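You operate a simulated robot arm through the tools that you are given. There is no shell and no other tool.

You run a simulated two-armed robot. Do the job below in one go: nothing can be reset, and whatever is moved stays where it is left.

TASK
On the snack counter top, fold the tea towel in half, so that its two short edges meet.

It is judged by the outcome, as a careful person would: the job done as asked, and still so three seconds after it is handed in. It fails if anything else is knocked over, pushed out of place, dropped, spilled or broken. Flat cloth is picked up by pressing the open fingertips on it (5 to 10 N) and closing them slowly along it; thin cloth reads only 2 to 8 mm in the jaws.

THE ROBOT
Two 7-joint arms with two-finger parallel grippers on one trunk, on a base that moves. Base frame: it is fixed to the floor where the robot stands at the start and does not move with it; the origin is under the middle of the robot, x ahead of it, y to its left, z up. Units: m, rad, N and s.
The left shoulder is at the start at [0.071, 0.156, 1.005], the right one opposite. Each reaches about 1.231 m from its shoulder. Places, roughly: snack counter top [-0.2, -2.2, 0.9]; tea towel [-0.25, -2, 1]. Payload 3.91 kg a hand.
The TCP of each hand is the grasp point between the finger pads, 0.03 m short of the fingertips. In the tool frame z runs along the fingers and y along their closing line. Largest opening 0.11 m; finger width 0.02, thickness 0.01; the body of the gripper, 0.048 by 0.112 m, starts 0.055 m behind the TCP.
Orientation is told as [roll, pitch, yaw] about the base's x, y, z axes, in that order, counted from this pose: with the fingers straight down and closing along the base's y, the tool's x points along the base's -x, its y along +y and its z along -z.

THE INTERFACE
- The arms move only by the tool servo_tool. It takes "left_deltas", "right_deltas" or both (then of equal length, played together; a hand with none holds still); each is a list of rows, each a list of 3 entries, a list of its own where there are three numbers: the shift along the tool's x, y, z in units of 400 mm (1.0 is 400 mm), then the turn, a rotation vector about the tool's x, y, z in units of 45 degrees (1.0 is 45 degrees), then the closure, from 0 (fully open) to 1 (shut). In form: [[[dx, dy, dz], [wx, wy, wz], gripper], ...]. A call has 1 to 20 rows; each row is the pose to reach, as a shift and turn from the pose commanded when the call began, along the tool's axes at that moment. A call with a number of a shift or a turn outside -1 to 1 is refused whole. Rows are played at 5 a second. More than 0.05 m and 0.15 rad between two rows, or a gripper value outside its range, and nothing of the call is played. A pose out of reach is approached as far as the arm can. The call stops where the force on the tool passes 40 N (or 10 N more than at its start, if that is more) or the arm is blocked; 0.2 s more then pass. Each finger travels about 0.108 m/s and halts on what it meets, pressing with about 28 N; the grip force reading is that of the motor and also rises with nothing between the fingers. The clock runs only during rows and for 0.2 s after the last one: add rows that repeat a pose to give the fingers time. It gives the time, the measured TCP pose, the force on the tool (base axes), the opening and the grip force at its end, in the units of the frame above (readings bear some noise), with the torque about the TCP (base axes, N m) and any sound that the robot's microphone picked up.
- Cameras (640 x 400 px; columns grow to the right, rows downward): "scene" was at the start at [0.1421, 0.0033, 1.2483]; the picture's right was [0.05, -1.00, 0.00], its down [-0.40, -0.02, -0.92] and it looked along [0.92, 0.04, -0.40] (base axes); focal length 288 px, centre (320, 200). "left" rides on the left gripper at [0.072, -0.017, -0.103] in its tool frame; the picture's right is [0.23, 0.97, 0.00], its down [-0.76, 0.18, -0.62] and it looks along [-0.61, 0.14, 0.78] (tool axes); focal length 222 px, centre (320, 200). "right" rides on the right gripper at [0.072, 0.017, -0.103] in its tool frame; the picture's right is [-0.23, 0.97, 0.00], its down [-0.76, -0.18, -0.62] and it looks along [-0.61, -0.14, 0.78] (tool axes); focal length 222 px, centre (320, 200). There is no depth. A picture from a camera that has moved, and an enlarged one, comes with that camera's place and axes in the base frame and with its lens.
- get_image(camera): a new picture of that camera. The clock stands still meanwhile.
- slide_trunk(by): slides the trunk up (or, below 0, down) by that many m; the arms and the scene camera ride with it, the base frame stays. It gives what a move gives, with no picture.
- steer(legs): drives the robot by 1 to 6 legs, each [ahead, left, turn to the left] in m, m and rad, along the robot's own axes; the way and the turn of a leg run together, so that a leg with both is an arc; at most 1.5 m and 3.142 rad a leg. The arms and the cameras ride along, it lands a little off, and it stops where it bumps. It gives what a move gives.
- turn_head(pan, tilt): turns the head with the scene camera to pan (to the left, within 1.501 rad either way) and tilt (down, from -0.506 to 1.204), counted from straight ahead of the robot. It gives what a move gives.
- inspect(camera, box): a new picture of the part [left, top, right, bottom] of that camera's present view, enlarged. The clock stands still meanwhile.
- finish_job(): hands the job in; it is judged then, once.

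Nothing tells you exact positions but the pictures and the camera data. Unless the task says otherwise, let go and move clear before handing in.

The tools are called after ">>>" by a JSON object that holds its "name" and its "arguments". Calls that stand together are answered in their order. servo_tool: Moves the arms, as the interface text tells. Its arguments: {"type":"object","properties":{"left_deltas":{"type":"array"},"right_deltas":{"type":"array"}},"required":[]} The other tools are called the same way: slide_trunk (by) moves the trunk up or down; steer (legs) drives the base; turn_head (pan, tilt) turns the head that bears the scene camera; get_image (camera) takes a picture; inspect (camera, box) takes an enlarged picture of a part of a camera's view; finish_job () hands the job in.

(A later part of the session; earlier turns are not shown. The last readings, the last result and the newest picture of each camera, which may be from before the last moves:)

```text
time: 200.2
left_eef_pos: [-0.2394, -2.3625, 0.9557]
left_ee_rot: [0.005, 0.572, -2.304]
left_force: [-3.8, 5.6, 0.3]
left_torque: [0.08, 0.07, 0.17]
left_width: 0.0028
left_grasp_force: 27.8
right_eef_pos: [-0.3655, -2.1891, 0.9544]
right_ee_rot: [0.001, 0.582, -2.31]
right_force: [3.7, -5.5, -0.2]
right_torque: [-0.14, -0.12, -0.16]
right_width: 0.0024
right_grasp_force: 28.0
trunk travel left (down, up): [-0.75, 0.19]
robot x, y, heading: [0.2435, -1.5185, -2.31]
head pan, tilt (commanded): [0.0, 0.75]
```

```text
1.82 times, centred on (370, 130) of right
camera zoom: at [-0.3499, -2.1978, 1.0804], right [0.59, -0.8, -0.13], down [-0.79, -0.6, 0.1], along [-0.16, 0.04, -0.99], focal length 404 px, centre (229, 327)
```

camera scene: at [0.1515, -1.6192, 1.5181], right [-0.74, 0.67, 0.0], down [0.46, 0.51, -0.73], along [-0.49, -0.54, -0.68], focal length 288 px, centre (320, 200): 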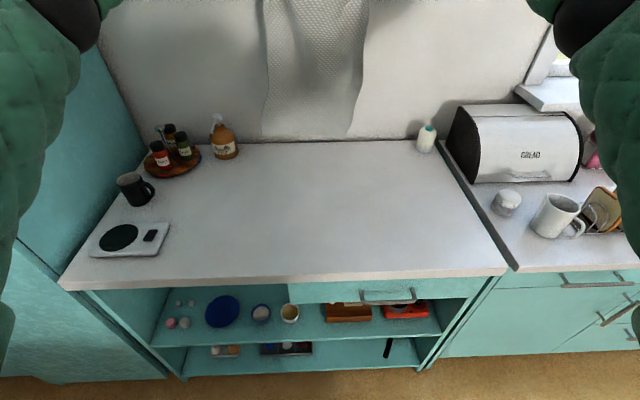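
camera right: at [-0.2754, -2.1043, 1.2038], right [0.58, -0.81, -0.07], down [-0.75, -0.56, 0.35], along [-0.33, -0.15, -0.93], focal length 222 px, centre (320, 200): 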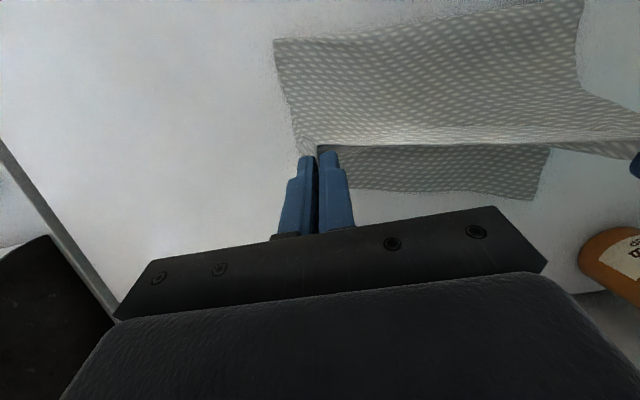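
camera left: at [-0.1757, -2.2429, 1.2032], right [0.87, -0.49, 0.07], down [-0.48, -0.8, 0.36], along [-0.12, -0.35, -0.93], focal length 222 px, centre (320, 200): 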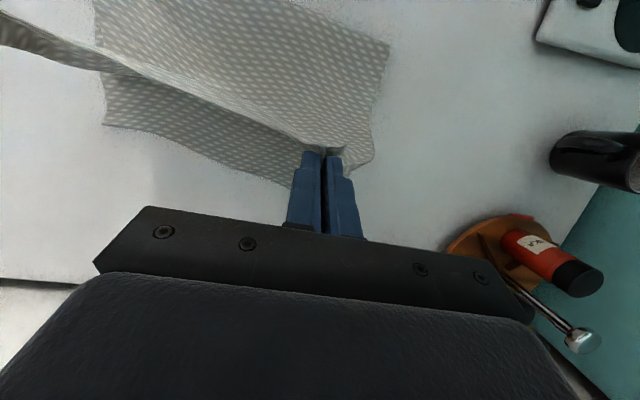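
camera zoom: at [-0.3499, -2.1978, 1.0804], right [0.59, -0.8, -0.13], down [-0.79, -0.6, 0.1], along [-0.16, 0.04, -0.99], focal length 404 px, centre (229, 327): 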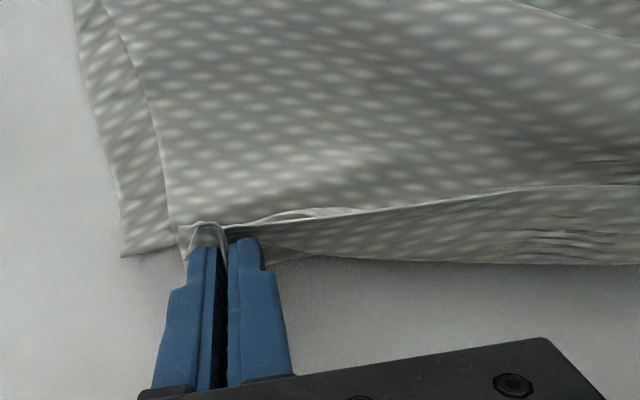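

The hem is now down along the far edge: the crease coincides with the lower edge, only 2–3 cm of hem is turned up, and the right corner is about 2.5 cm too far left. I'll shift slightly right, ease the tension, lower the last bit and release slowly.

>>> {"name": "servo_tool", "arguments": {"left_deltas": [[[0, -0.022, 0], [0, 0, 0], 1.0], [[0, -0.0425, 0], [0, 0, 0], 1.0], [[-0.0082, -0.0425, 0.0126], [0, 0, 0], 1.0], [[-0.0082, -0.0425, 0.0126], [0, 0, 0], 0.95], [[-0.0082, -0.0425, 0.0126], [0, 0, 0], 0.9], [[-0.0082, -0.0425, 0.0126], [0, 0, 0], 0.85], [[-0.0082, -0.0425, 0.0126], [0, 0, 0], 0.8], [[-0.0082, -0.0425, 0.0126], [0, 0, 0], 0.75], [[-0.0082, -0.0425, 0.0126], [0, 0, 0], 0.7]], "right_deltas": [[[0, -0.01, 0], [0, 0, 0], 1.0], [[0, -0.02, 0], [0, 0, 0], 1.0], [[-0.0082, -0.02, 0.0126], [0, 0, 0], 1.0], [[-0.0082, -0.02, 0.0126], [0, 0, 0], 0.95], [[-0.0082, -0.02, 0.0126], [0, 0, 0], 0.9], [[-0.0082, -0.02, 0.0126], [0, 0, 0], 0.85], [[-0.0082, -0.02, 0.0126], [0, 0, 0], 0.8], [[-0.0082, -0.02, 0.0126], [0, 0, 0], 0.75], [[-0.0082, -0.02, 0.0126], [0, 0, 0], 0.7]]}}

>>> {"name": "inspect", "arguments": {"camera": "scene", "box": [220, 100, 380, 220]}}

>>> {"name": "inspect", "arguments": {"camera": "left", "box": [100, 20, 440, 240]}}

>>> {"name": "inspect", "arguments": {"camera": "right", "box": [200, 20, 540, 240]}}

```text
time: 202.2
left_eef_pos: [-0.2505, -2.3503, 0.9492]
left_ee_rot: [0.004, 0.571, -2.304]
left_force: [0.7, -0.8, -0.6]
left_torque: [-0.01, 0.01, -0.02]
left_width: 0.033
left_grasp_force: 0.1
right_eef_pos: [-0.3707, -2.1844, 0.9484]
right_ee_rot: [-0.001, 0.58, -2.31]
right_force: [-0.5, 0.8, 0.3]
right_torque: [-0.01, 0.02, 0.03]
right_width: 0.0329
right_grasp_force: 0.0
trunk travel left (down, up): [-0.75, 0.19]
robot x, y, heading: [0.2442, -1.5178, -2.306]
head pan, tilt (commanded): [0.0, 0.75]
```

```text
3.33 times, centred on (300, 160) of scene
camera zoom: at [0.1517, -1.6192, 1.5181], right [-0.74, 0.67, 0.0], down [0.46, 0.51, -0.73], along [-0.49, -0.54, -0.68], focal length 961 px, centre (387, 333)
```

zoom: 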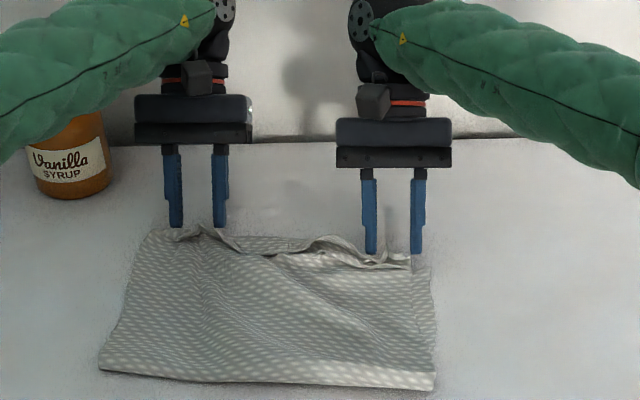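

```text
1.82 times, centred on (270, 130) of left
camera zoom: at [-0.259, -2.3353, 1.0763], right [0.85, -0.51, 0.12], down [-0.53, -0.84, 0.11], along [0.05, -0.16, -0.99], focal length 404 px, centre (411, 327)
```

zoom: 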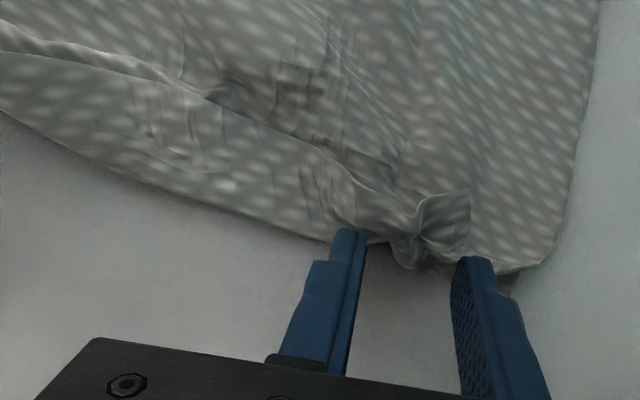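

```text
1.82 times, centred on (370, 130) of right
camera zoom: at [-0.3547, -2.1914, 1.0749], right [0.59, -0.8, -0.13], down [-0.79, -0.6, 0.1], along [-0.16, 0.04, -0.99], focal length 404 px, centre (229, 327)
```

zoom: 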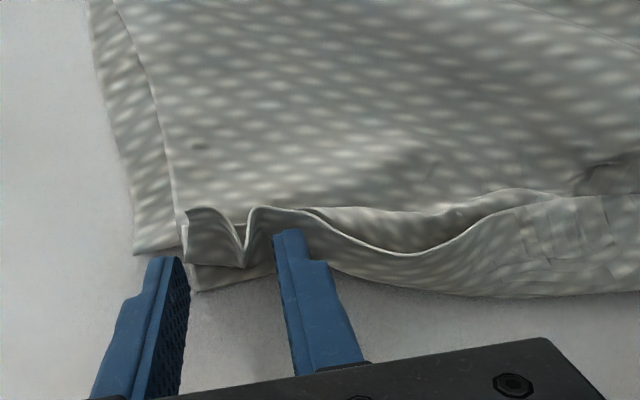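

Released. The hem sits along the far edge with a small turned strip. Raising the hands to view the whole fold.

>>> {"name": "servo_tool", "arguments": {"left_deltas": [[[0.0273, 0, -0.042], [0, 0, 0], 0.65], [[0.0545, 0, -0.0839], [0, 0, 0], 0.6], [[0.0818, 0, -0.1259], [0, 0, 0], 0.6], [[0.109, 0, -0.1678], [0, 0, 0], 0.6]], "right_deltas": [[[0.0273, 0, -0.042], [0, 0, 0], 0.65], [[0.0545, 0, -0.0839], [0, 0, 0], 0.6], [[0.0818, 0, -0.1259], [0, 0, 0], 0.6], [[0.109, 0, -0.1678], [0, 0, 0], 0.6]]}}

>>> {"name": "inspect", "arguments": {"camera": "scene", "box": [220, 110, 360, 230]}}

>>> {"name": "get_image", "arguments": {"camera": "left"}}

>>> {"name": "get_image", "arguments": {"camera": "right"}}

```text
time: 203.2
left_eef_pos: [-0.2521, -2.3491, 1.0306]
left_ee_rot: [0.003, 0.568, -2.306]
left_force: [-0.3, -0.5, -0.5]
left_torque: [-0.01, -0.01, 0.03]
left_width: 0.0439
left_grasp_force: 0.0
right_eef_pos: [-0.371, -2.1839, 1.0311]
right_ee_rot: [0.0, 0.579, -2.309]
right_force: [-0.1, 0.3, -0.6]
right_torque: [-0.02, -0.01, -0.02]
right_width: 0.044
right_grasp_force: 0.0
trunk travel left (down, up): [-0.75, 0.19]
robot x, y, heading: [0.2444, -1.5188, -2.311]
head pan, tilt (commanded): [0.0, 0.75]
```

```text
3.33 times, centred on (290, 170) of scene
camera zoom: at [0.1523, -1.6178, 1.5182], right [-0.74, 0.67, 0.0], down [0.46, 0.5, -0.73], along [-0.49, -0.54, -0.68], focal length 961 px, centre (420, 300)
```

zoom: 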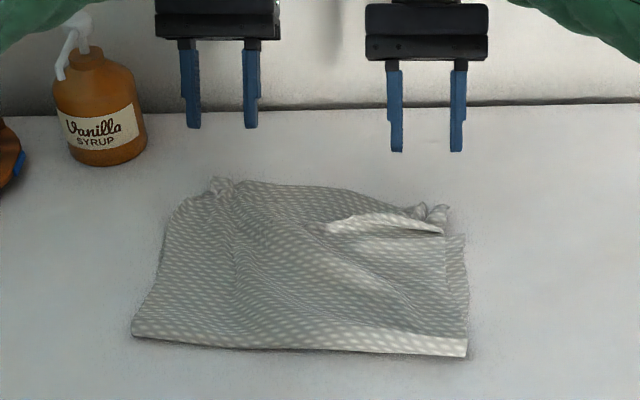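

```text
taken
camera left: at [-0.2603, -2.3331, 1.1566], right [0.85, -0.51, 0.13], down [-0.53, -0.84, 0.11], along [0.05, -0.16, -0.99], focal length 222 px, centre (320, 200)
```

left: 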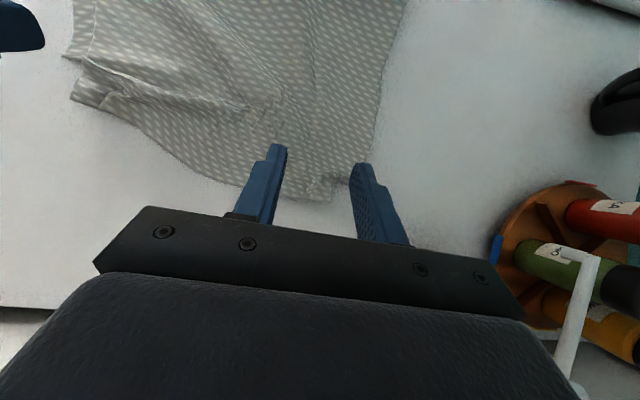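

```text
taken
camera right: at [-0.3546, -2.1918, 1.157], right [0.59, -0.8, -0.12], down [-0.79, -0.6, 0.11], along [-0.16, 0.04, -0.99], focal length 222 px, centre (320, 200)
```

right: 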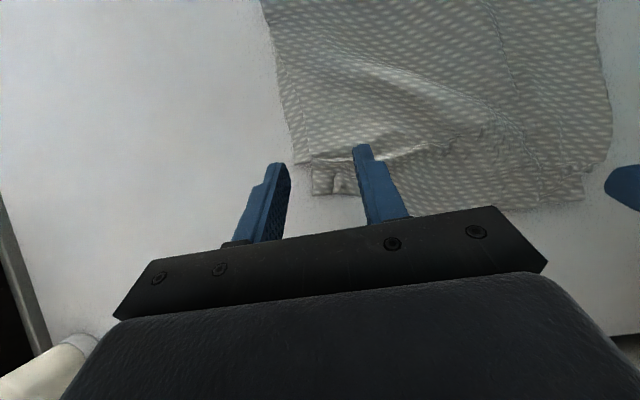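

On release the hem sprang outward, so the towel is now folded with its edge lying at the far side. I'll move the hands up and out of the way for a full inspection.

>>> {"name": "servo_tool", "arguments": {"left_deltas": [[[0.0781, 0.025, -0.0313], [0, -0.0917, 0], 0.6], [[0.1562, 0.05, -0.0626], [0, -0.1833, 0], 0.6], [[0.2343, 0.075, -0.0939], [0, -0.275, 0], 0.6], [[0.3124, 0.1, -0.1252], [0, -0.3667, 0], 0.6], [[0.3905, 0.125, -0.1564], [0, -0.4583, 0], 0.6], [[0.4686, 0.15, -0.1877], [0, -0.55, 0], 0.6], [[0.5467, 0.175, -0.219], [0, -0.6417, 0], 0.6], [[0.6248, 0.2, -0.2503], [0, -0.7333, 0], 0.6]], "right_deltas": [[[0.0781, -0.025, -0.0313], [0, -0.0917, 0], 0.6], [[0.1562, -0.05, -0.0626], [0, -0.1833, 0], 0.6], [[0.2343, -0.075, -0.0939], [0, -0.275, 0], 0.6], [[0.3124, -0.1, -0.1252], [0, -0.3667, 0], 0.6], [[0.3905, -0.125, -0.1564], [0, -0.4583, 0], 0.6], [[0.4686, -0.15, -0.1877], [0, -0.55, 0], 0.6], [[0.5467, -0.175, -0.219], [0, -0.6417, 0], 0.6], [[0.6248, -0.2, -0.2503], [0, -0.7333, 0], 0.6]]}}

>>> {"name": "inspect", "arguments": {"camera": "scene", "box": [220, 110, 360, 230]}}

>>> {"name": "get_image", "arguments": {"camera": "left"}}

>>> {"name": "get_image", "arguments": {"camera": "right"}}

```text
time: 205.0
left_eef_pos: [-0.0863, -2.2879, 1.2484]
left_ee_rot: [0.002, -0.009, -2.308]
left_force: [-0.6, 0.6, 0.4]
left_torque: [-0.03, 0.04, 0.0]
left_width: 0.044
left_grasp_force: 0.0
right_eef_pos: [-0.3242, -2.0163, 1.2535]
right_ee_rot: [-0.002, 0.0, -2.309]
right_force: [-0.1, -0.1, 0.2]
right_torque: [0.01, 0.02, 0.01]
right_width: 0.044
right_grasp_force: 0.0
trunk travel left (down, up): [-0.75, 0.19]
robot x, y, heading: [0.2441, -1.5195, -2.308]
head pan, tilt (commanded): [0.0, 0.75]
```

```text
3.33 times, centred on (290, 170) of scene
camera zoom: at [0.1537, -1.6171, 1.5183], right [-0.74, 0.67, 0.0], down [0.46, 0.5, -0.73], along [-0.49, -0.54, -0.68], focal length 961 px, centre (420, 300)
```

zoom: 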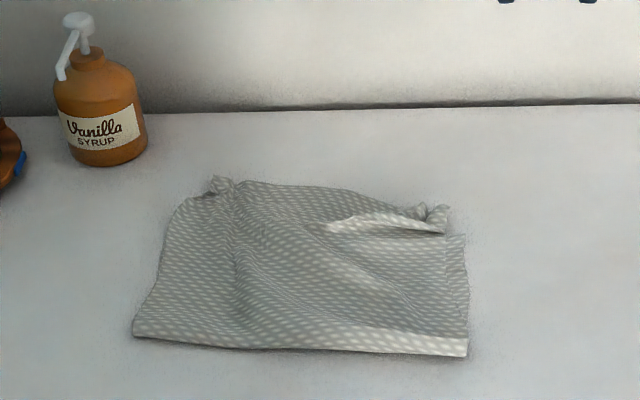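

```text
taken
camera left: at [-0.0489, -2.2222, 1.3518], right [0.87, -0.49, 0.0], down [-0.38, -0.68, 0.63], along [-0.31, -0.55, -0.78], focal length 222 px, centre (320, 200)
```

left: 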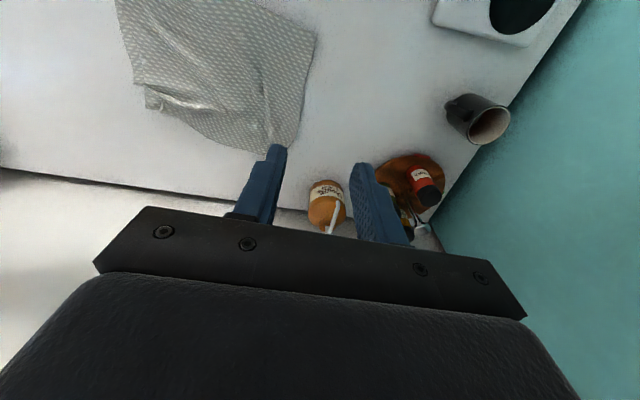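

```text
taken
camera right: at [-0.2626, -1.9725, 1.3573], right [0.57, -0.82, 0.0], down [-0.64, -0.44, 0.62], along [-0.51, -0.35, -0.78], focal length 222 px, centre (320, 200)
```

right: 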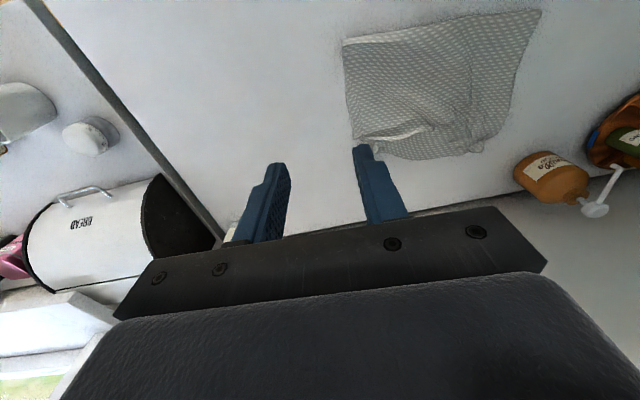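

The towel is now a compact, half-size shape. I'll zoom in from several cameras to see how its edges lie.

>>> {"name": "inspect", "arguments": {"camera": "right", "box": [330, 0, 560, 170]}}

>>> {"name": "inspect", "arguments": {"camera": "left", "box": [100, 0, 330, 170]}}

>>> {"name": "inspect", "arguments": {"camera": "scene", "box": [240, 140, 345, 206]}}

```text
2.35 times, centred on (445, 85) of right
camera zoom: at [-0.2626, -1.9725, 1.3573], right [0.57, -0.82, 0.0], down [-0.64, -0.44, 0.62], along [-0.51, -0.35, -0.78], focal length 523 px, centre (26, 471)
```

zoom: 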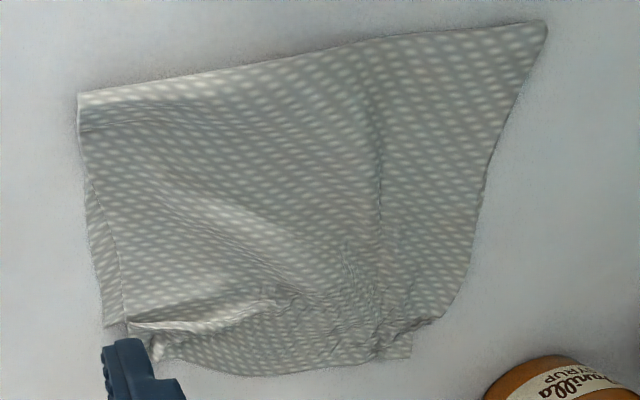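

```text
2.35 times, centred on (215, 85) of left
camera zoom: at [-0.0489, -2.2222, 1.3518], right [0.87, -0.49, 0.0], down [-0.38, -0.68, 0.63], along [-0.31, -0.55, -0.78], focal length 523 px, centre (567, 471)
```

zoom: 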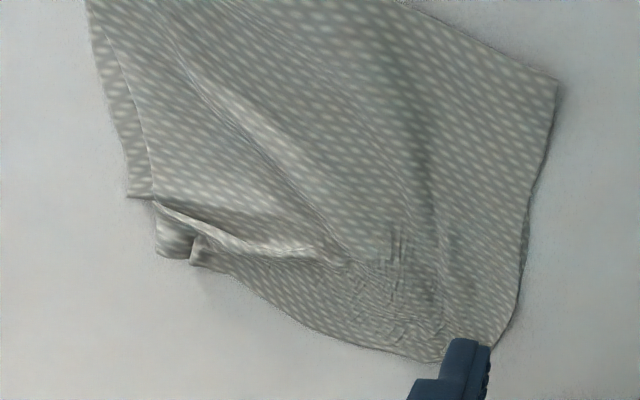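

```text
6.06 times, centred on (292, 173) of scene
camera zoom: at [0.1537, -1.6171, 1.5183], right [-0.74, 0.67, 0.0], down [0.46, 0.5, -0.73], along [-0.49, -0.54, -0.68], focal length 1747 px, centre (487, 364)
```

zoom: 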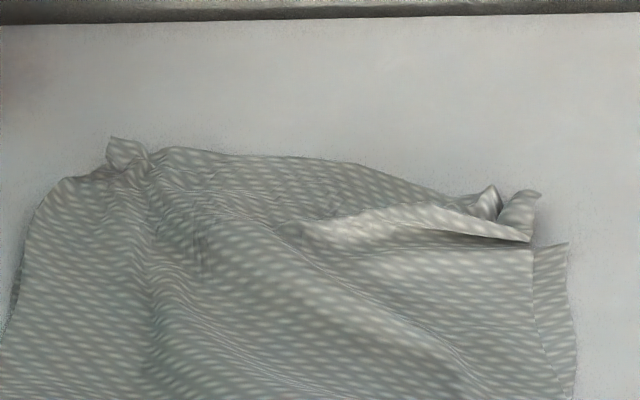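

The near edge now lies past the far edge by about 2.5 cm on the left, 3.5 cm in the middle and 2 cm on the right, so the upper layer is slightly too long. I'll close the fingers, press lightly on the upper layer just inside the fold, and draw it back toward me to roll the fold line out.

>>> {"name": "servo_tool", "arguments": {"left_deltas": [[[0.001, -0.0262, 0.0884], [0, 0, 0], 0.8], [[0.002, -0.0525, 0.1769], [0, 0, 0], 1.0], [[0.003, -0.0788, 0.2653], [0, 0, 0], 1.0], [[0.0043, -0.105, 0.3538], [0, 0, 0], 1.0], [[0.0053, -0.1313, 0.4422], [0, 0, 0], 1.0], [[0.0064, -0.1575, 0.5306], [0, 0, 0], 1.0], [[0.0075, -0.1838, 0.6191], [0, 0, 0], 1.0], [[0.0085, -0.21, 0.7075], [0, 0, 0], 1.0]], "right_deltas": [[[-0.003, 0.0375, 0.09], [0, 0, 0], 0.8], [[-0.006, 0.075, 0.18], [0, 0, 0], 1.0], [[-0.009, 0.1125, 0.27], [0, 0, 0], 1.0], [[-0.0125, 0.15, 0.36], [0, 0, 0], 1.0], [[-0.0156, 0.1875, 0.45], [0, 0, 0], 1.0], [[-0.0188, 0.225, 0.54], [0, 0, 0], 1.0], [[-0.0219, 0.2625, 0.63], [0, 0, 0], 1.0], [[-0.025, 0.3, 0.72], [0, 0, 0], 1.0]]}}

>>> {"name": "get_image", "arguments": {"camera": "left"}}

>>> {"name": "get_image", "arguments": {"camera": "right"}}

>>> {"name": "inspect", "arguments": {"camera": "scene", "box": [220, 110, 380, 230]}}

```text
time: 206.8
left_eef_pos: [-0.1493, -2.2308, 0.9632]
left_ee_rot: [0.002, -0.005, -2.308]
left_force: [0.1, -0.8, -0.6]
left_torque: [0.01, -0.03, -0.02]
left_width: 0.0
left_grasp_force: 27.8
right_eef_pos: [-0.243, -2.1041, 0.96]
right_ee_rot: [-0.001, 0.003, -2.309]
right_force: [-0.7, -0.4, 0.1]
right_torque: [0.01, -0.01, -0.01]
right_width: 0.0
right_grasp_force: 27.9
trunk travel left (down, up): [-0.75, 0.19]
robot x, y, heading: [0.2438, -1.5194, -2.312]
head pan, tilt (commanded): [0.0, 0.75]
```

```text
taken
camera left: at [-0.1122, -2.1663, 1.0669], right [0.87, -0.49, 0.0], down [-0.38, -0.68, 0.63], along [-0.3, -0.55, -0.78], focal length 222 px, centre (320, 200)
```

left: 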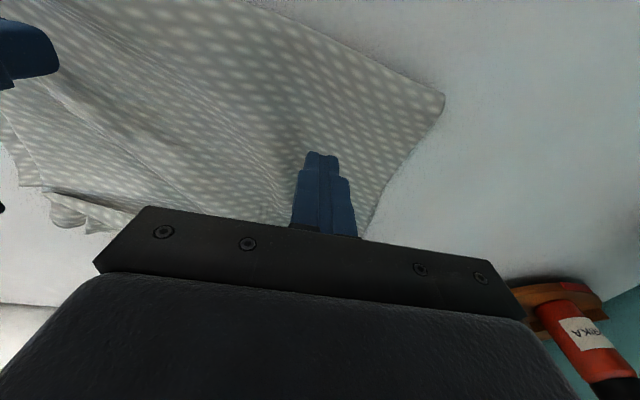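

```text
taken
camera right: at [-0.1807, -2.0618, 1.0645], right [0.57, -0.82, 0.0], down [-0.65, -0.45, 0.62], along [-0.51, -0.35, -0.78], focal length 222 px, centre (320, 200)
```

right: 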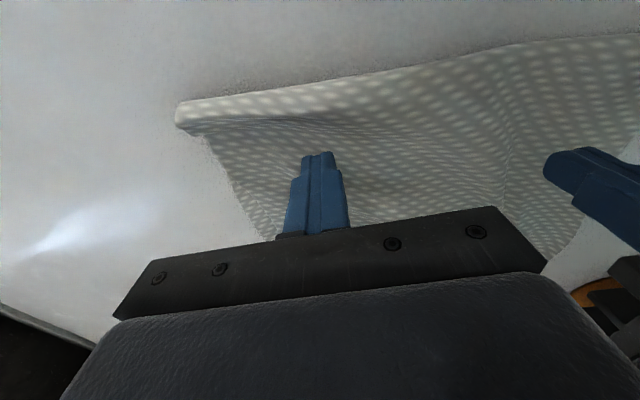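

```text
3.33 times, centred on (300, 170) of scene
camera zoom: at [0.1514, -1.6205, 1.5181], right [-0.74, 0.67, 0.0], down [0.46, 0.51, -0.73], along [-0.49, -0.54, -0.68], focal length 961 px, centre (387, 300)
```

zoom: 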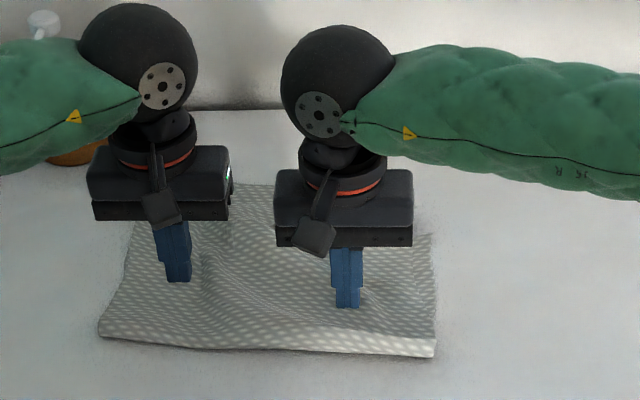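

Both closed fingertips hover over the upper layer about 5 cm inside the fold. Descending to light contact.

>>> {"name": "servo_tool", "arguments": {"left_deltas": [[[0, 0, 0.0175], [0, 0, 0], 1.0], [[0, 0, 0.0325], [0, 0, 0], 1.0], [[0, 0, 0.0375], [0, 0, 0], 1.0]], "right_deltas": [[[0, 0, 0.0125], [0, 0, 0], 1.0], [[0, 0, 0.025], [0, 0, 0], 1.0], [[0, 0, 0.03], [0, 0, 0], 1.0]]}}

>>> {"name": "servo_tool", "arguments": {"left_deltas": [[[0, 0, 0.0038], [0, 0, 0], 1.0], [[0, 0, 0.0038], [0, 0, 0], 1.0]], "right_deltas": [[[0, 0, 0.0038], [0, 0, 0], 1.0], [[0, 0, 0.0038], [0, 0, 0], 1.0]]}}

```text
time: 207.6
left_eef_pos: [-0.1487, -2.2317, 0.9505]
left_ee_rot: [0.002, -0.005, -2.309]
left_force: [0.0, 0.3, 0.1]
left_torque: [-0.01, 0.01, -0.01]
left_width: 0.0001
left_grasp_force: 28.3
right_eef_pos: [-0.2429, -2.104, 0.9492]
right_ee_rot: [0.001, 0.002, -2.309]
right_force: [0.0, -0.1, 0.0]
right_torque: [0.02, 0.02, 0.03]
right_width: 0.0002
right_grasp_force: 27.7
trunk travel left (down, up): [-0.75, 0.19]
robot x, y, heading: [0.2444, -1.5184, -2.309]
head pan, tilt (commanded): [0.0, 0.75]
```

```text
time: 208.2
left_eef_pos: [-0.1476, -2.2309, 0.949]
left_ee_rot: [0.003, -0.005, -2.305]
left_force: [-0.3, 0.1, -0.5]
left_torque: [-0.01, 0.0, 0.02]
left_width: 0.0
left_grasp_force: 28.4
right_eef_pos: [-0.2428, -2.1035, 0.9483]
right_ee_rot: [0.0, 0.004, -2.311]
right_force: [0.3, 0.0, -0.1]
right_torque: [-0.02, -0.01, -0.01]
right_width: 0.0
right_grasp_force: 27.8
trunk travel left (down, up): [-0.75, 0.19]
robot x, y, heading: [0.2438, -1.5216, -2.313]
head pan, tilt (commanded): [0.0, 0.75]
```

>>> {"name": "servo_tool", "arguments": {"left_deltas": [[[0, 0, 0.005], [0, 0, 0], 1.0], [[0, 0, 0.005], [0, 0, 0], 1.0]], "right_deltas": [[[0, 0, 0.005], [0, 0, 0], 1.0], [[0, 0, 0.005], [0, 0, 0], 1.0]]}}

>>> {"name": "servo_tool", "arguments": {"left_deltas": [[[0, 0, 0.0038], [0, 0, 0], 1.0], [[0, 0, 0.0038], [0, 0, 0], 1.0]], "right_deltas": [[[0, 0, 0.0038], [0, 0, 0], 1.0], [[0, 0, 0.0038], [0, 0, 0], 1.0]]}}

```text
time: 208.8
left_eef_pos: [-0.1479, -2.2318, 0.9465]
left_ee_rot: [0.002, -0.005, -2.307]
left_force: [-0.3, 0.5, 1.4]
left_torque: [-0.01, 0.03, -0.01]
left_width: 0.0001
left_grasp_force: 28.2
right_eef_pos: [-0.2432, -2.1025, 0.9454]
right_ee_rot: [0.001, 0.003, -2.309]
right_force: [0.0, 0.2, -0.5]
right_torque: [0.01, 0.02, 0.01]
right_width: 0.0
right_grasp_force: 27.8
trunk travel left (down, up): [-0.75, 0.19]
robot x, y, heading: [0.2436, -1.5195, -2.311]
head pan, tilt (commanded): [0.0, 0.75]
```

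```text
time: 209.4
left_eef_pos: [-0.1485, -2.231, 0.9454]
left_ee_rot: [0.001, -0.005, -2.307]
left_force: [0.4, 0.0, 0.3]
left_torque: [0.0, -0.01, 0.0]
left_width: 0.0002
left_grasp_force: 28.0
right_eef_pos: [-0.2432, -2.1047, 0.9437]
right_ee_rot: [-0.003, 0.004, -2.309]
right_force: [0.4, -0.5, 0.3]
right_torque: [0.0, -0.01, 0.02]
right_width: 0.0
right_grasp_force: 27.7
trunk travel left (down, up): [-0.75, 0.19]
robot x, y, heading: [0.2473, -1.5162, -2.312]
head pan, tilt (commanded): [0.0, 0.75]
```

Almost there; 1 mm more for each until about 4 N.

>>> {"name": "servo_tool", "arguments": {"left_deltas": [[[0, 0, 0.0035], [0, 0, 0], 1.0], [[0, 0, 0.0035], [0, 0, 0], 1.0]], "right_deltas": [[[0, 0, 0.0025], [0, 0, 0], 1.0], [[0, 0, 0.0025], [0, 0, 0], 1.0]]}}

>>> {"name": "servo_tool", "arguments": {"left_deltas": [[[0, 0, 0.0015], [0, 0, 0], 1.0], [[0, 0, 0.0015], [0, 0, 0], 1.0]], "right_deltas": [[[0, 0, 0.0015], [0, 0, 0], 1.0], [[0, 0, 0.0015], [0, 0, 0], 1.0]]}}

```text
time: 210.0
left_eef_pos: [-0.1495, -2.2324, 0.9439]
left_ee_rot: [0.0, -0.006, -2.309]
left_force: [-0.6, 0.0, -0.2]
left_torque: [0.01, 0.03, -0.05]
left_width: 0.0
left_grasp_force: 27.9
right_eef_pos: [-0.2433, -2.1032, 0.9439]
right_ee_rot: [-0.004, 0.003, -2.31]
right_force: [-0.4, 0.5, 1.0]
right_torque: [0.04, 0.02, 0.01]
right_width: 0.0
right_grasp_force: 27.5
trunk travel left (down, up): [-0.75, 0.19]
robot x, y, heading: [0.2434, -1.5174, -2.311]
head pan, tilt (commanded): [0.0, 0.75]
```

```text
time: 210.6
left_eef_pos: [-0.1488, -2.2308, 0.9429]
left_ee_rot: [0.003, -0.007, -2.307]
left_force: [-0.6, 0.3, 0.3]
left_torque: [0.01, 0.0, 0.0]
left_width: 0.0
left_grasp_force: 27.9
right_eef_pos: [-0.243, -2.1039, 0.9413]
right_ee_rot: [0.002, 0.006, -2.309]
right_force: [-0.4, 0.3, 0.8]
right_torque: [-0.02, 0.01, -0.01]
right_width: 0.0001
right_grasp_force: 27.3
trunk travel left (down, up): [-0.75, 0.19]
robot x, y, heading: [0.2432, -1.5191, -2.31]
head pan, tilt (commanded): [0.0, 0.75]
```

>>> {"name": "servo_tool", "arguments": {"left_deltas": [[[0, 0, 0.0025], [0, 0, 0], 1.0], [[0, 0, 0.0025], [0, 0, 0], 1.0]], "right_deltas": [[[0, 0, 0.0012], [0, 0, 0], 1.0], [[0, 0, 0.0012], [0, 0, 0], 1.0]]}}

>>> {"name": "servo_tool", "arguments": {"left_deltas": [[[0, 0, 0.0015], [0, 0, 0], 1.0], [[0, 0, 0.0015], [0, 0, 0], 1.0]], "right_deltas": [[[0, 0, 0.0012], [0, 0, 0], 1.0], [[0, 0, 0.0012], [0, 0, 0], 1.0]]}}

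```text
time: 211.2
left_eef_pos: [-0.1488, -2.232, 0.9424]
left_ee_rot: [0.002, -0.003, -2.308]
left_force: [0.3, -0.4, 1.2]
left_torque: [-0.01, 0.03, -0.02]
left_width: 0.0002
left_grasp_force: 28.0
right_eef_pos: [-0.2426, -2.1041, 0.9424]
right_ee_rot: [0.001, 0.004, -2.309]
right_force: [0.1, 0.6, 1.7]
right_torque: [0.01, 0.01, 0.0]
right_width: 0.0
right_grasp_force: 28.2
trunk travel left (down, up): [-0.75, 0.19]
robot x, y, heading: [0.2433, -1.5191, -2.308]
head pan, tilt (commanded): [0.0, 0.75]
```

```text
time: 211.8
left_eef_pos: [-0.1479, -2.2312, 0.9421]
left_ee_rot: [0.001, -0.006, -2.31]
left_force: [0.3, -0.3, 0.9]
left_torque: [0.0, -0.05, -0.01]
left_width: 0.0
left_grasp_force: 28.1
right_eef_pos: [-0.2444, -2.104, 0.9419]
right_ee_rot: [0.001, 0.004, -2.31]
right_force: [1.2, 0.3, 2.6]
right_torque: [0.01, -0.01, -0.01]
right_width: 0.0
right_grasp_force: 27.8
trunk travel left (down, up): [-0.75, 0.19]
robot x, y, heading: [0.2403, -1.5195, -2.306]
head pan, tilt (commanded): [0.0, 0.75]
```

Light contact (1 N left, 2.6 N right). A touch more on the left, then draw both 2.5 cm toward me.

>>> {"name": "servo_tool", "arguments": {"left_deltas": [[[0, 0, 0.0022], [0, 0, 0], 1.0], [[0.0125, 0, 0.0022], [0, 0, 0], 1.0], [[0.025, 0, 0.0022], [0, 0, 0], 1.0], [[0.0375, 0, 0.0022], [0, 0, 0], 1.0], [[0.05, 0, 0.0022], [0, 0, 0], 1.0], [[0.0625, 0, 0.0022], [0, 0, 0], 1.0]], "right_deltas": [[[0, 0, 0.0008], [0, 0, 0], 1.0], [[0.0125, 0, 0.0008], [0, 0, 0], 1.0], [[0.025, 0, 0.0008], [0, 0, 0], 1.0], [[0.0375, 0, 0.0008], [0, 0, 0], 1.0], [[0.05, 0, 0.0008], [0, 0, 0], 1.0], [[0.0625, 0, 0.0008], [0, 0, 0], 1.0]]}}

>>> {"name": "get_image", "arguments": {"camera": "left"}}

>>> {"name": "get_image", "arguments": {"camera": "right"}}

>>> {"name": "inspect", "arguments": {"camera": "scene", "box": [220, 110, 380, 230]}}

```text
time: 213.2
left_eef_pos: [-0.1309, -2.2118, 0.9409]
left_ee_rot: [0.002, -0.007, -2.307]
left_force: [-2.8, -2.6, 20.5]
left_torque: [-0.05, 0.08, 0.01]
left_width: 0.0
left_grasp_force: 28.0
right_eef_pos: [-0.2264, -2.085, 0.9438]
right_ee_rot: [0.0, 0.003, -2.31]
right_force: [0.6, -0.2, -0.2]
right_torque: [0.02, -0.01, -0.04]
right_width: 0.0
right_grasp_force: 28.0
trunk travel left (down, up): [-0.75, 0.19]
robot x, y, heading: [0.2452, -1.5204, -2.31]
head pan, tilt (commanded): [0.0, 0.75]
```

```text
taken
camera left: at [-0.0937, -2.1465, 1.0449], right [0.87, -0.49, 0.0], down [-0.38, -0.68, 0.63], along [-0.31, -0.55, -0.78], focal length 222 px, centre (320, 200)
```

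left: 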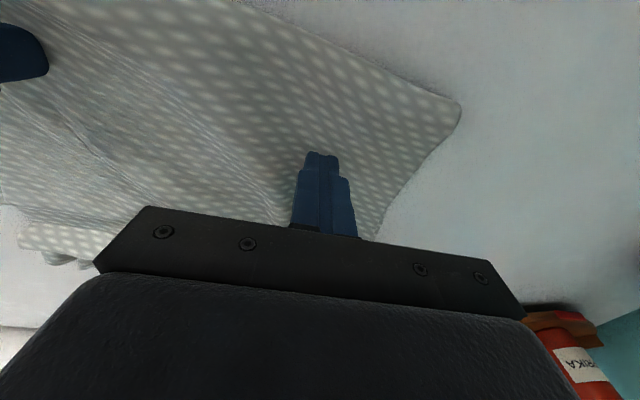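

```text
taken
camera right: at [-0.1643, -2.0417, 1.0466], right [0.57, -0.82, 0.0], down [-0.64, -0.45, 0.62], along [-0.51, -0.35, -0.78], focal length 222 px, centre (320, 200)
```

right: 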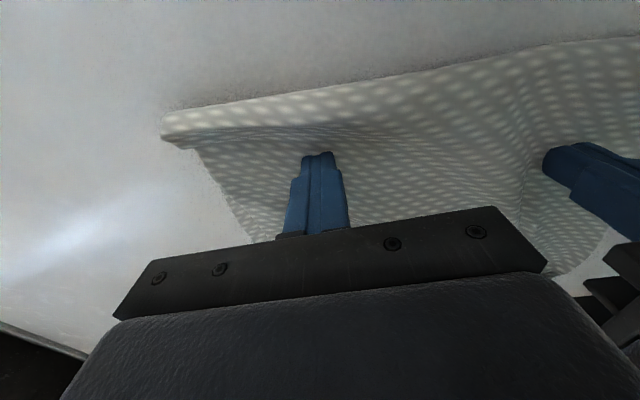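

```text
3.33 times, centred on (300, 170) of scene
camera zoom: at [0.1527, -1.6177, 1.5185], right [-0.74, 0.67, 0.0], down [0.46, 0.5, -0.73], along [-0.49, -0.54, -0.68], focal length 961 px, centre (387, 300)
```

zoom: 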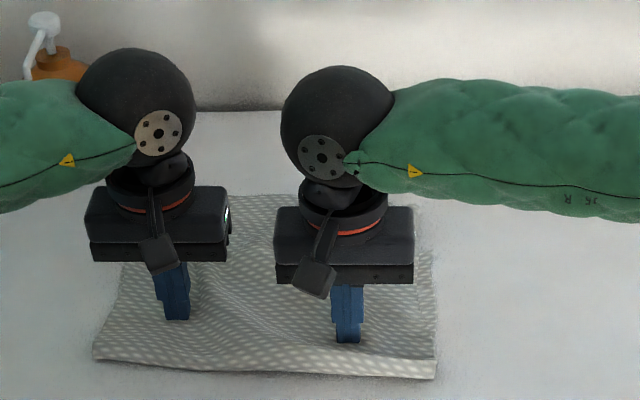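

The fold line has moved about 2.3 cm toward me. I'll lift the hands and see whether the two far edges now coincide better.

>>> {"name": "servo_tool", "arguments": {"left_deltas": [[[0, 0, -0.05], [0, 0, 0], 1.0], [[0.03, 0.05, -0.15], [0, 0, 0], 1.0], [[0.06, 0.1, -0.25], [0, 0, 0], 1.0], [[0.09, 0.15, -0.35], [0, 0, 0], 1.0], [[0.12, 0.2, -0.45], [0, 0, 0], 1.0], [[0.12, 0.25, -0.55], [0, 0, 0], 1.0], [[0.12, 0.3, -0.65], [0, 0, 0], 1.0]], "right_deltas": [[[0, 0, -0.05], [0, 0, 0], 1.0], [[0.03, -0.05, -0.15], [0, 0, 0], 1.0], [[0.06, -0.1, -0.25], [0, 0, 0], 1.0], [[0.09, -0.15, -0.35], [0, 0, 0], 1.0], [[0.12, -0.2, -0.45], [0, 0, 0], 1.0], [[0.12, -0.25, -0.55], [0, 0, 0], 1.0], [[0.12, -0.3, -0.65], [0, 0, 0], 1.0]]}}

>>> {"name": "inspect", "arguments": {"camera": "scene", "box": [230, 130, 350, 230]}}

>>> {"name": "get_image", "arguments": {"camera": "right"}}

>>> {"name": "get_image", "arguments": {"camera": "left"}}

```text
time: 214.8
left_eef_pos: [-0.0049, -2.2594, 1.2007]
left_ee_rot: [0.004, -0.006, -2.307]
left_force: [0.3, 0.6, -0.6]
left_torque: [-0.01, 0.02, 0.01]
left_width: 0.0
left_grasp_force: 27.9
right_eef_pos: [-0.2806, -1.9672, 1.206]
right_ee_rot: [0.001, 0.002, -2.31]
right_force: [-0.1, -0.2, 0.3]
right_torque: [-0.02, -0.01, -0.02]
right_width: 0.0001
right_grasp_force: 28.1
trunk travel left (down, up): [-0.75, 0.19]
robot x, y, heading: [0.2417, -1.5171, -2.311]
head pan, tilt (commanded): [0.0, 0.75]
```

```text
4.00 times, centred on (290, 180) of scene
camera zoom: at [0.1532, -1.6172, 1.5182], right [-0.74, 0.67, 0.0], down [0.46, 0.5, -0.73], along [-0.49, -0.54, -0.68], focal length 1153 px, centre (440, 280)
```

zoom: 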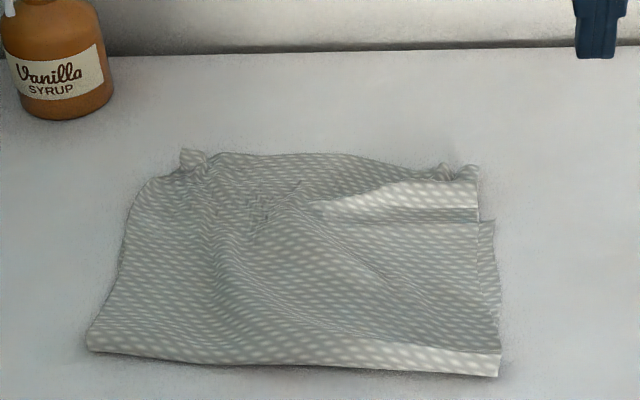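

```text
taken
camera right: at [-0.2189, -1.9253, 1.3099], right [0.57, -0.82, 0.0], down [-0.64, -0.45, 0.62], along [-0.51, -0.35, -0.78], focal length 222 px, centre (320, 200)
```

right: 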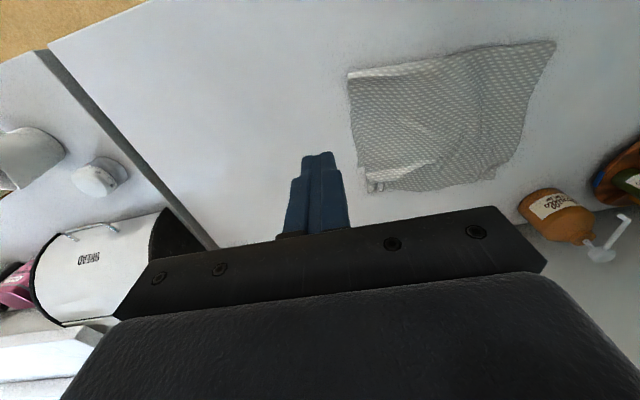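

```text
taken
camera left: at [0.0315, -2.1927, 1.3047], right [0.87, -0.49, 0.0], down [-0.38, -0.68, 0.63], along [-0.3, -0.55, -0.78], focal length 222 px, centre (320, 200)
```

left: 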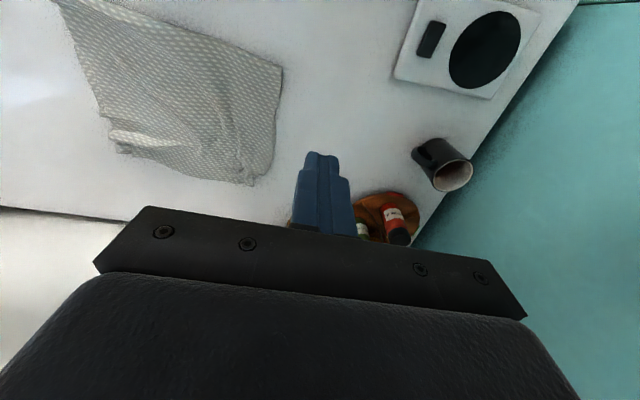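

>>> {"name": "inspect", "arguments": {"camera": "right", "box": [335, 30, 575, 205]}}

>>> {"name": "inspect", "arguments": {"camera": "left", "box": [50, 0, 300, 200]}}

```text
2.29 times, centred on (455, 118) of right
camera zoom: at [-0.2189, -1.9253, 1.3099], right [0.57, -0.82, 0.0], down [-0.64, -0.45, 0.62], along [-0.51, -0.35, -0.78], focal length 508 px, centre (11, 389)
```

zoom: 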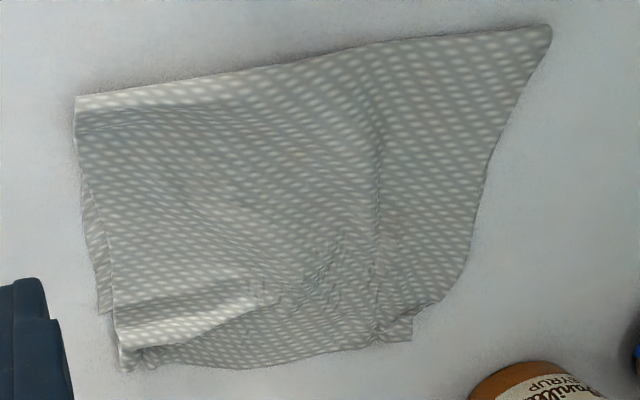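

```text
2.00 times, centred on (175, 100) of left
camera zoom: at [0.0315, -2.1927, 1.3047], right [0.87, -0.49, 0.0], down [-0.38, -0.68, 0.63], along [-0.3, -0.55, -0.78], focal length 444 px, centre (610, 400)
```

zoom: 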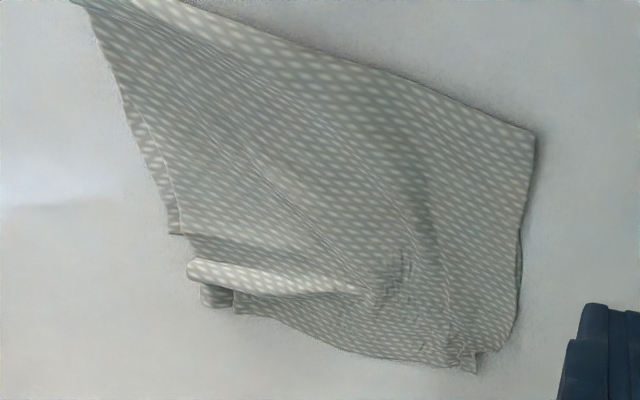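

The left halves match, but on the right the upper layer is still about 8–10 cm longer than the lower (fold corner too far forward there). I'll correct the right corner alone: pin the left part of the hem with my left hand, and re-grip the right hem gather with my right hand to re-lay that side. First I position both hands above.

>>> {"name": "servo_tool", "arguments": {"left_deltas": [[[-0.0625, -0.0406, 0.02], [0, 0.0556, 0], 1.0], [[-0.125, -0.0812, 0.05], [0, 0.1111, 0], 1.0], [[-0.1875, -0.1219, 0.1], [0, 0.1667, 0], 1.0], [[-0.25, -0.1625, 0.16], [0, 0.2222, 0], 1.0], [[-0.3125, -0.2031, 0.22], [0, 0.2778, 0], 1.0], [[-0.375, -0.2437, 0.29], [0, 0.3333, 0], 1.0], [[-0.4375, -0.2844, 0.36], [0, 0.3889, 0], 1.0], [[-0.5, -0.325, 0.425], [0, 0.4444, 0], 1.0]], "right_deltas": [[[-0.0784, 0.0206, 0.02], [0, 0.0972, 0], 0.9], [[-0.1569, 0.0412, 0.05], [0, 0.1944, 0], 0.8], [[-0.2353, 0.0619, 0.1], [0, 0.2917, 0], 0.7], [[-0.3138, 0.0825, 0.16], [0, 0.3889, 0], 0.7], [[-0.3922, 0.1031, 0.22], [0, 0.4861, 0], 0.7], [[-0.4706, 0.1238, 0.29], [0, 0.5833, 0], 0.7], [[-0.5491, 0.1444, 0.36], [0, 0.6806, 0], 0.7], [[-0.6275, 0.165, 0.44], [0, 0.7778, 0], 0.7]]}}

>>> {"name": "get_image", "arguments": {"camera": "left"}}

>>> {"name": "get_image", "arguments": {"camera": "right"}}

>>> {"name": "inspect", "arguments": {"camera": "scene", "box": [220, 100, 380, 220]}}

```text
time: 216.6
left_eef_pos: [-0.2417, -2.32, 1.0292]
left_ee_rot: [0.0, 0.347, -2.306]
left_force: [0.0, -1.6, 0.0]
left_torque: [0.04, 0.0, 0.01]
left_width: 0.0001
left_grasp_force: 28.0
right_eef_pos: [-0.4061, -2.1996, 1.0214]
right_ee_rot: [-0.002, 0.616, -2.31]
right_force: [-1.2, 0.6, -0.6]
right_torque: [0.03, -0.01, 0.0]
right_width: 0.0332
right_grasp_force: 0.1
trunk travel left (down, up): [-0.75, 0.19]
robot x, y, heading: [0.2418, -1.5177, -2.31]
head pan, tilt (commanded): [0.0, 0.75]
```

```text
taken
camera left: at [-0.2314, -2.2845, 1.1512], right [0.87, -0.5, 0.08], down [-0.49, -0.81, 0.33], along [-0.1, -0.32, -0.94], focal length 222 px, centre (320, 200)
```

left: 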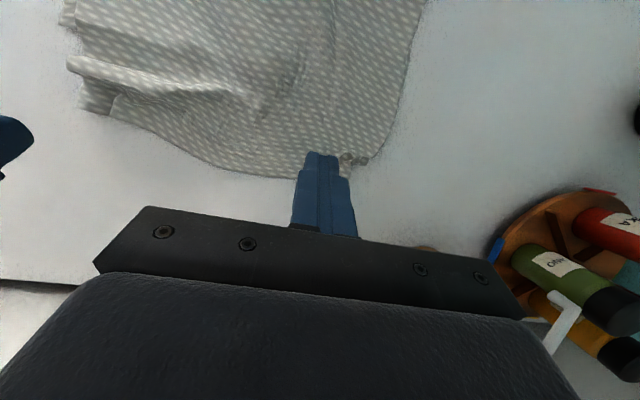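

```text
taken
camera right: at [-0.3931, -2.2107, 1.1491], right [0.6, -0.79, -0.13], down [-0.79, -0.61, 0.07], along [-0.14, 0.06, -0.99], focal length 222 px, centre (320, 200)
```

right: 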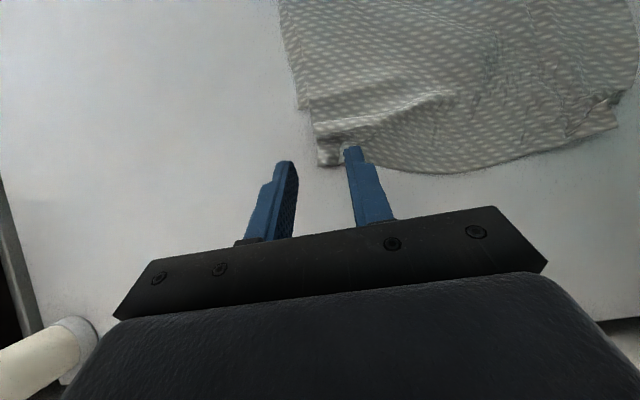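

```text
3.33 times, centred on (300, 160) of scene
camera zoom: at [0.1511, -1.6221, 1.5178], right [-0.74, 0.67, 0.0], down [0.46, 0.51, -0.73], along [-0.49, -0.54, -0.68], focal length 961 px, centre (387, 333)
```

zoom: 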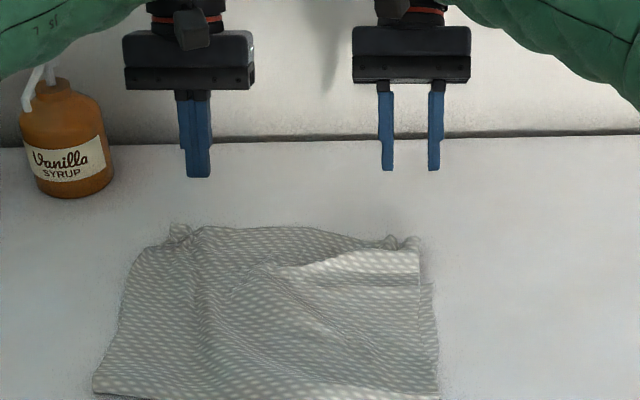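

I can see the right hem gather at about (0.908, −0.015) and the lower far-right corner at (0.852, −0.041). Moving the right fingers down around the gather, and the left fingertip above the left hem to pin it.

>>> {"name": "servo_tool", "arguments": {"left_deltas": [[[0.0013, 0, 0.07], [0, 0, 0], 1.0], [[0.0026, 0, 0.14], [0, 0, 0], 1.0], [[0.0038, 0, 0.209], [0, 0, 0], 1.0]], "right_deltas": [[[-0.0188, 0.0083, 0.06], [0, 0, 0], 0.7], [[-0.0375, 0.0167, 0.12], [0, 0, 0], 0.7], [[-0.0563, 0.025, 0.1805], [0, 0, 0], 0.7]]}}

>>> {"name": "inspect", "arguments": {"camera": "right", "box": [220, 60, 460, 210]}}

>>> {"name": "inspect", "arguments": {"camera": "left", "box": [200, 60, 440, 210]}}

```text
time: 217.4
left_eef_pos: [-0.2205, -2.295, 0.9523]
left_ee_rot: [0.002, 0.344, -2.307]
left_force: [0.3, 0.4, 0.4]
left_torque: [-0.01, -0.03, 0.0]
left_width: 0.0001
left_grasp_force: 28.1
right_eef_pos: [-0.3823, -2.1892, 0.9518]
right_ee_rot: [-0.002, 0.613, -2.31]
right_force: [-0.8, -0.1, 0.0]
right_torque: [0.01, 0.0, -0.04]
right_width: 0.0327
right_grasp_force: 0.1
trunk travel left (down, up): [-0.75, 0.19]
robot x, y, heading: [0.243, -1.5212, -2.308]
head pan, tilt (commanded): [0.0, 0.75]
```

```text
2.67 times, centred on (340, 135) of right
camera zoom: at [-0.3704, -2.2, 1.0785], right [0.6, -0.79, -0.13], down [-0.79, -0.61, 0.07], along [-0.14, 0.06, -0.99], focal length 592 px, centre (267, 373)
```

zoom: 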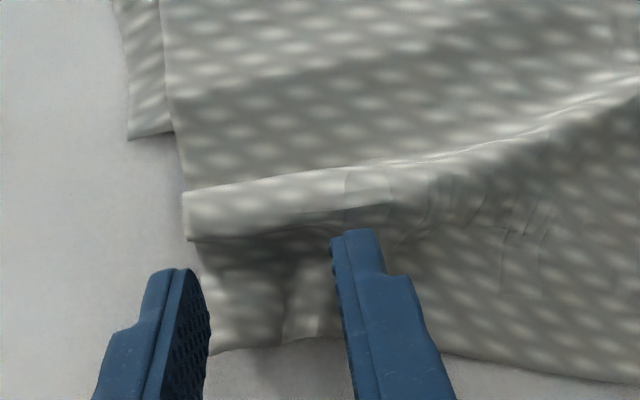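

```text
2.67 times, centred on (320, 135) of left
camera zoom: at [-0.2114, -2.2594, 1.0746], right [0.86, -0.5, 0.08], down [-0.49, -0.81, 0.33], along [-0.1, -0.32, -0.94], focal length 592 px, centre (320, 373)
```

zoom: 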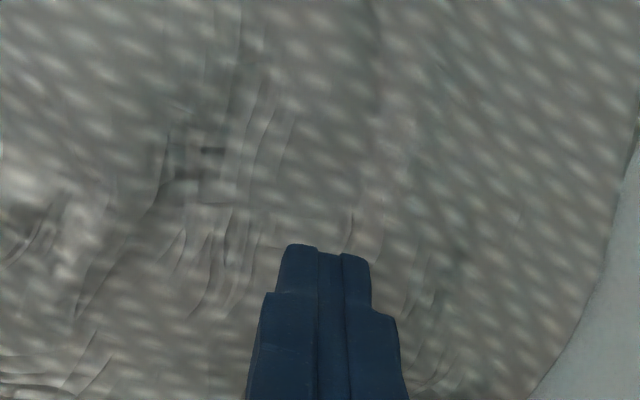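

The right fingers straddle the hem's right end, which lies directly on the counter there. Descending to light contact and pinching it.

>>> {"name": "servo_tool", "arguments": {"left_deltas": [[[-0.0034, 0, 0.0094], [0, 0, 0], 1.0], [[-0.0043, 0, 0.0118], [0, 0, 0], 1.0]], "right_deltas": [[[-0.0057, 0, 0.0082], [0, 0, 0], 0.7], [[-0.0086, 0, 0.0123], [0, 0, 0], 0.7]]}}

>>> {"name": "servo_tool", "arguments": {"left_deltas": [[[-0.0013, 0, 0.0035], [0, 0, 0], 1.0], [[-0.0013, 0, 0.0035], [0, 0, 0], 1.0]], "right_deltas": [[[-0.0029, 0, 0.0041], [0, 0, 0], 0.7], [[-0.0029, 0, 0.0041], [0, 0, 0], 0.7]]}}

```text
time: 218.0
left_eef_pos: [-0.2225, -2.2956, 0.947]
left_ee_rot: [0.001, 0.344, -2.306]
left_force: [-0.9, -0.2, 1.0]
left_torque: [0.01, 0.01, 0.0]
left_width: 0.0
left_grasp_force: 27.9
right_eef_pos: [-0.3819, -2.1903, 0.9463]
right_ee_rot: [-0.003, 0.615, -2.309]
right_force: [-0.1, 0.5, 0.0]
right_torque: [-0.02, 0.02, -0.03]
right_width: 0.033
right_grasp_force: 0.2
trunk travel left (down, up): [-0.75, 0.19]
robot x, y, heading: [0.2414, -1.5193, -2.314]
head pan, tilt (commanded): [0.0, 0.75]
```

```text
time: 218.6
left_eef_pos: [-0.2213, -2.2967, 0.9466]
left_ee_rot: [0.003, 0.343, -2.306]
left_force: [-1.1, -0.5, -0.1]
left_torque: [-0.02, -0.01, 0.04]
left_width: 0.0
left_grasp_force: 27.5
right_eef_pos: [-0.3815, -2.1891, 0.9443]
right_ee_rot: [-0.001, 0.614, -2.31]
right_force: [-0.5, 0.9, -0.4]
right_torque: [-0.02, 0.0, -0.02]
right_width: 0.0326
right_grasp_force: 0.0
trunk travel left (down, up): [-0.75, 0.19]
robot x, y, heading: [0.243, -1.5186, -2.308]
head pan, tilt (commanded): [0.0, 0.75]
```

>>> {"name": "servo_tool", "arguments": {"left_deltas": [[[-0.0013, 0, 0.0035], [0, 0, 0], 1.0], [[-0.0013, 0, 0.0035], [0, 0, 0], 1.0]], "right_deltas": [[[-0.0022, 0, 0.0031], [0, 0, 0], 0.7], [[-0.0022, 0, 0.0031], [0, 0, 0], 0.7]]}}

>>> {"name": "servo_tool", "arguments": {"left_deltas": [[[-0.0011, 0, 0.003], [0, 0, 0], 1.0], [[-0.0011, 0, 0.003], [0, 0, 0], 1.0]], "right_deltas": [[[-0.0014, 0, 0.002], [0, 0, 0], 0.7], [[-0.0014, 0, 0.002], [0, 0, 0], 0.7]]}}

```text
time: 219.2
left_eef_pos: [-0.2217, -2.2968, 0.9437]
left_ee_rot: [0.002, 0.344, -2.305]
left_force: [-0.8, 0.2, 1.2]
left_torque: [0.0, -0.04, -0.01]
left_width: 0.0
left_grasp_force: 27.3
right_eef_pos: [-0.3796, -2.1889, 0.9439]
right_ee_rot: [0.0, 0.613, -2.309]
right_force: [-0.2, -0.4, 0.4]
right_torque: [-0.01, 0.02, 0.01]
right_width: 0.0331
right_grasp_force: 0.1
trunk travel left (down, up): [-0.75, 0.19]
robot x, y, heading: [0.2437, -1.5167, -2.309]
head pan, tilt (commanded): [0.0, 0.75]
```

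```text
time: 219.8
left_eef_pos: [-0.219, -2.2947, 0.9434]
left_ee_rot: [0.002, 0.343, -2.304]
left_force: [-1.4, -0.3, 6.2]
left_torque: [-0.02, 0.0, 0.01]
left_width: 0.0
left_grasp_force: 27.8
right_eef_pos: [-0.3815, -2.1894, 0.9423]
right_ee_rot: [0.001, 0.614, -2.309]
right_force: [-0.3, 0.1, 0.8]
right_torque: [0.0, 0.01, 0.04]
right_width: 0.0328
right_grasp_force: 0.1
trunk travel left (down, up): [-0.75, 0.19]
robot x, y, heading: [0.2436, -1.5166, -2.307]
head pan, tilt (commanded): [0.0, 0.75]
```

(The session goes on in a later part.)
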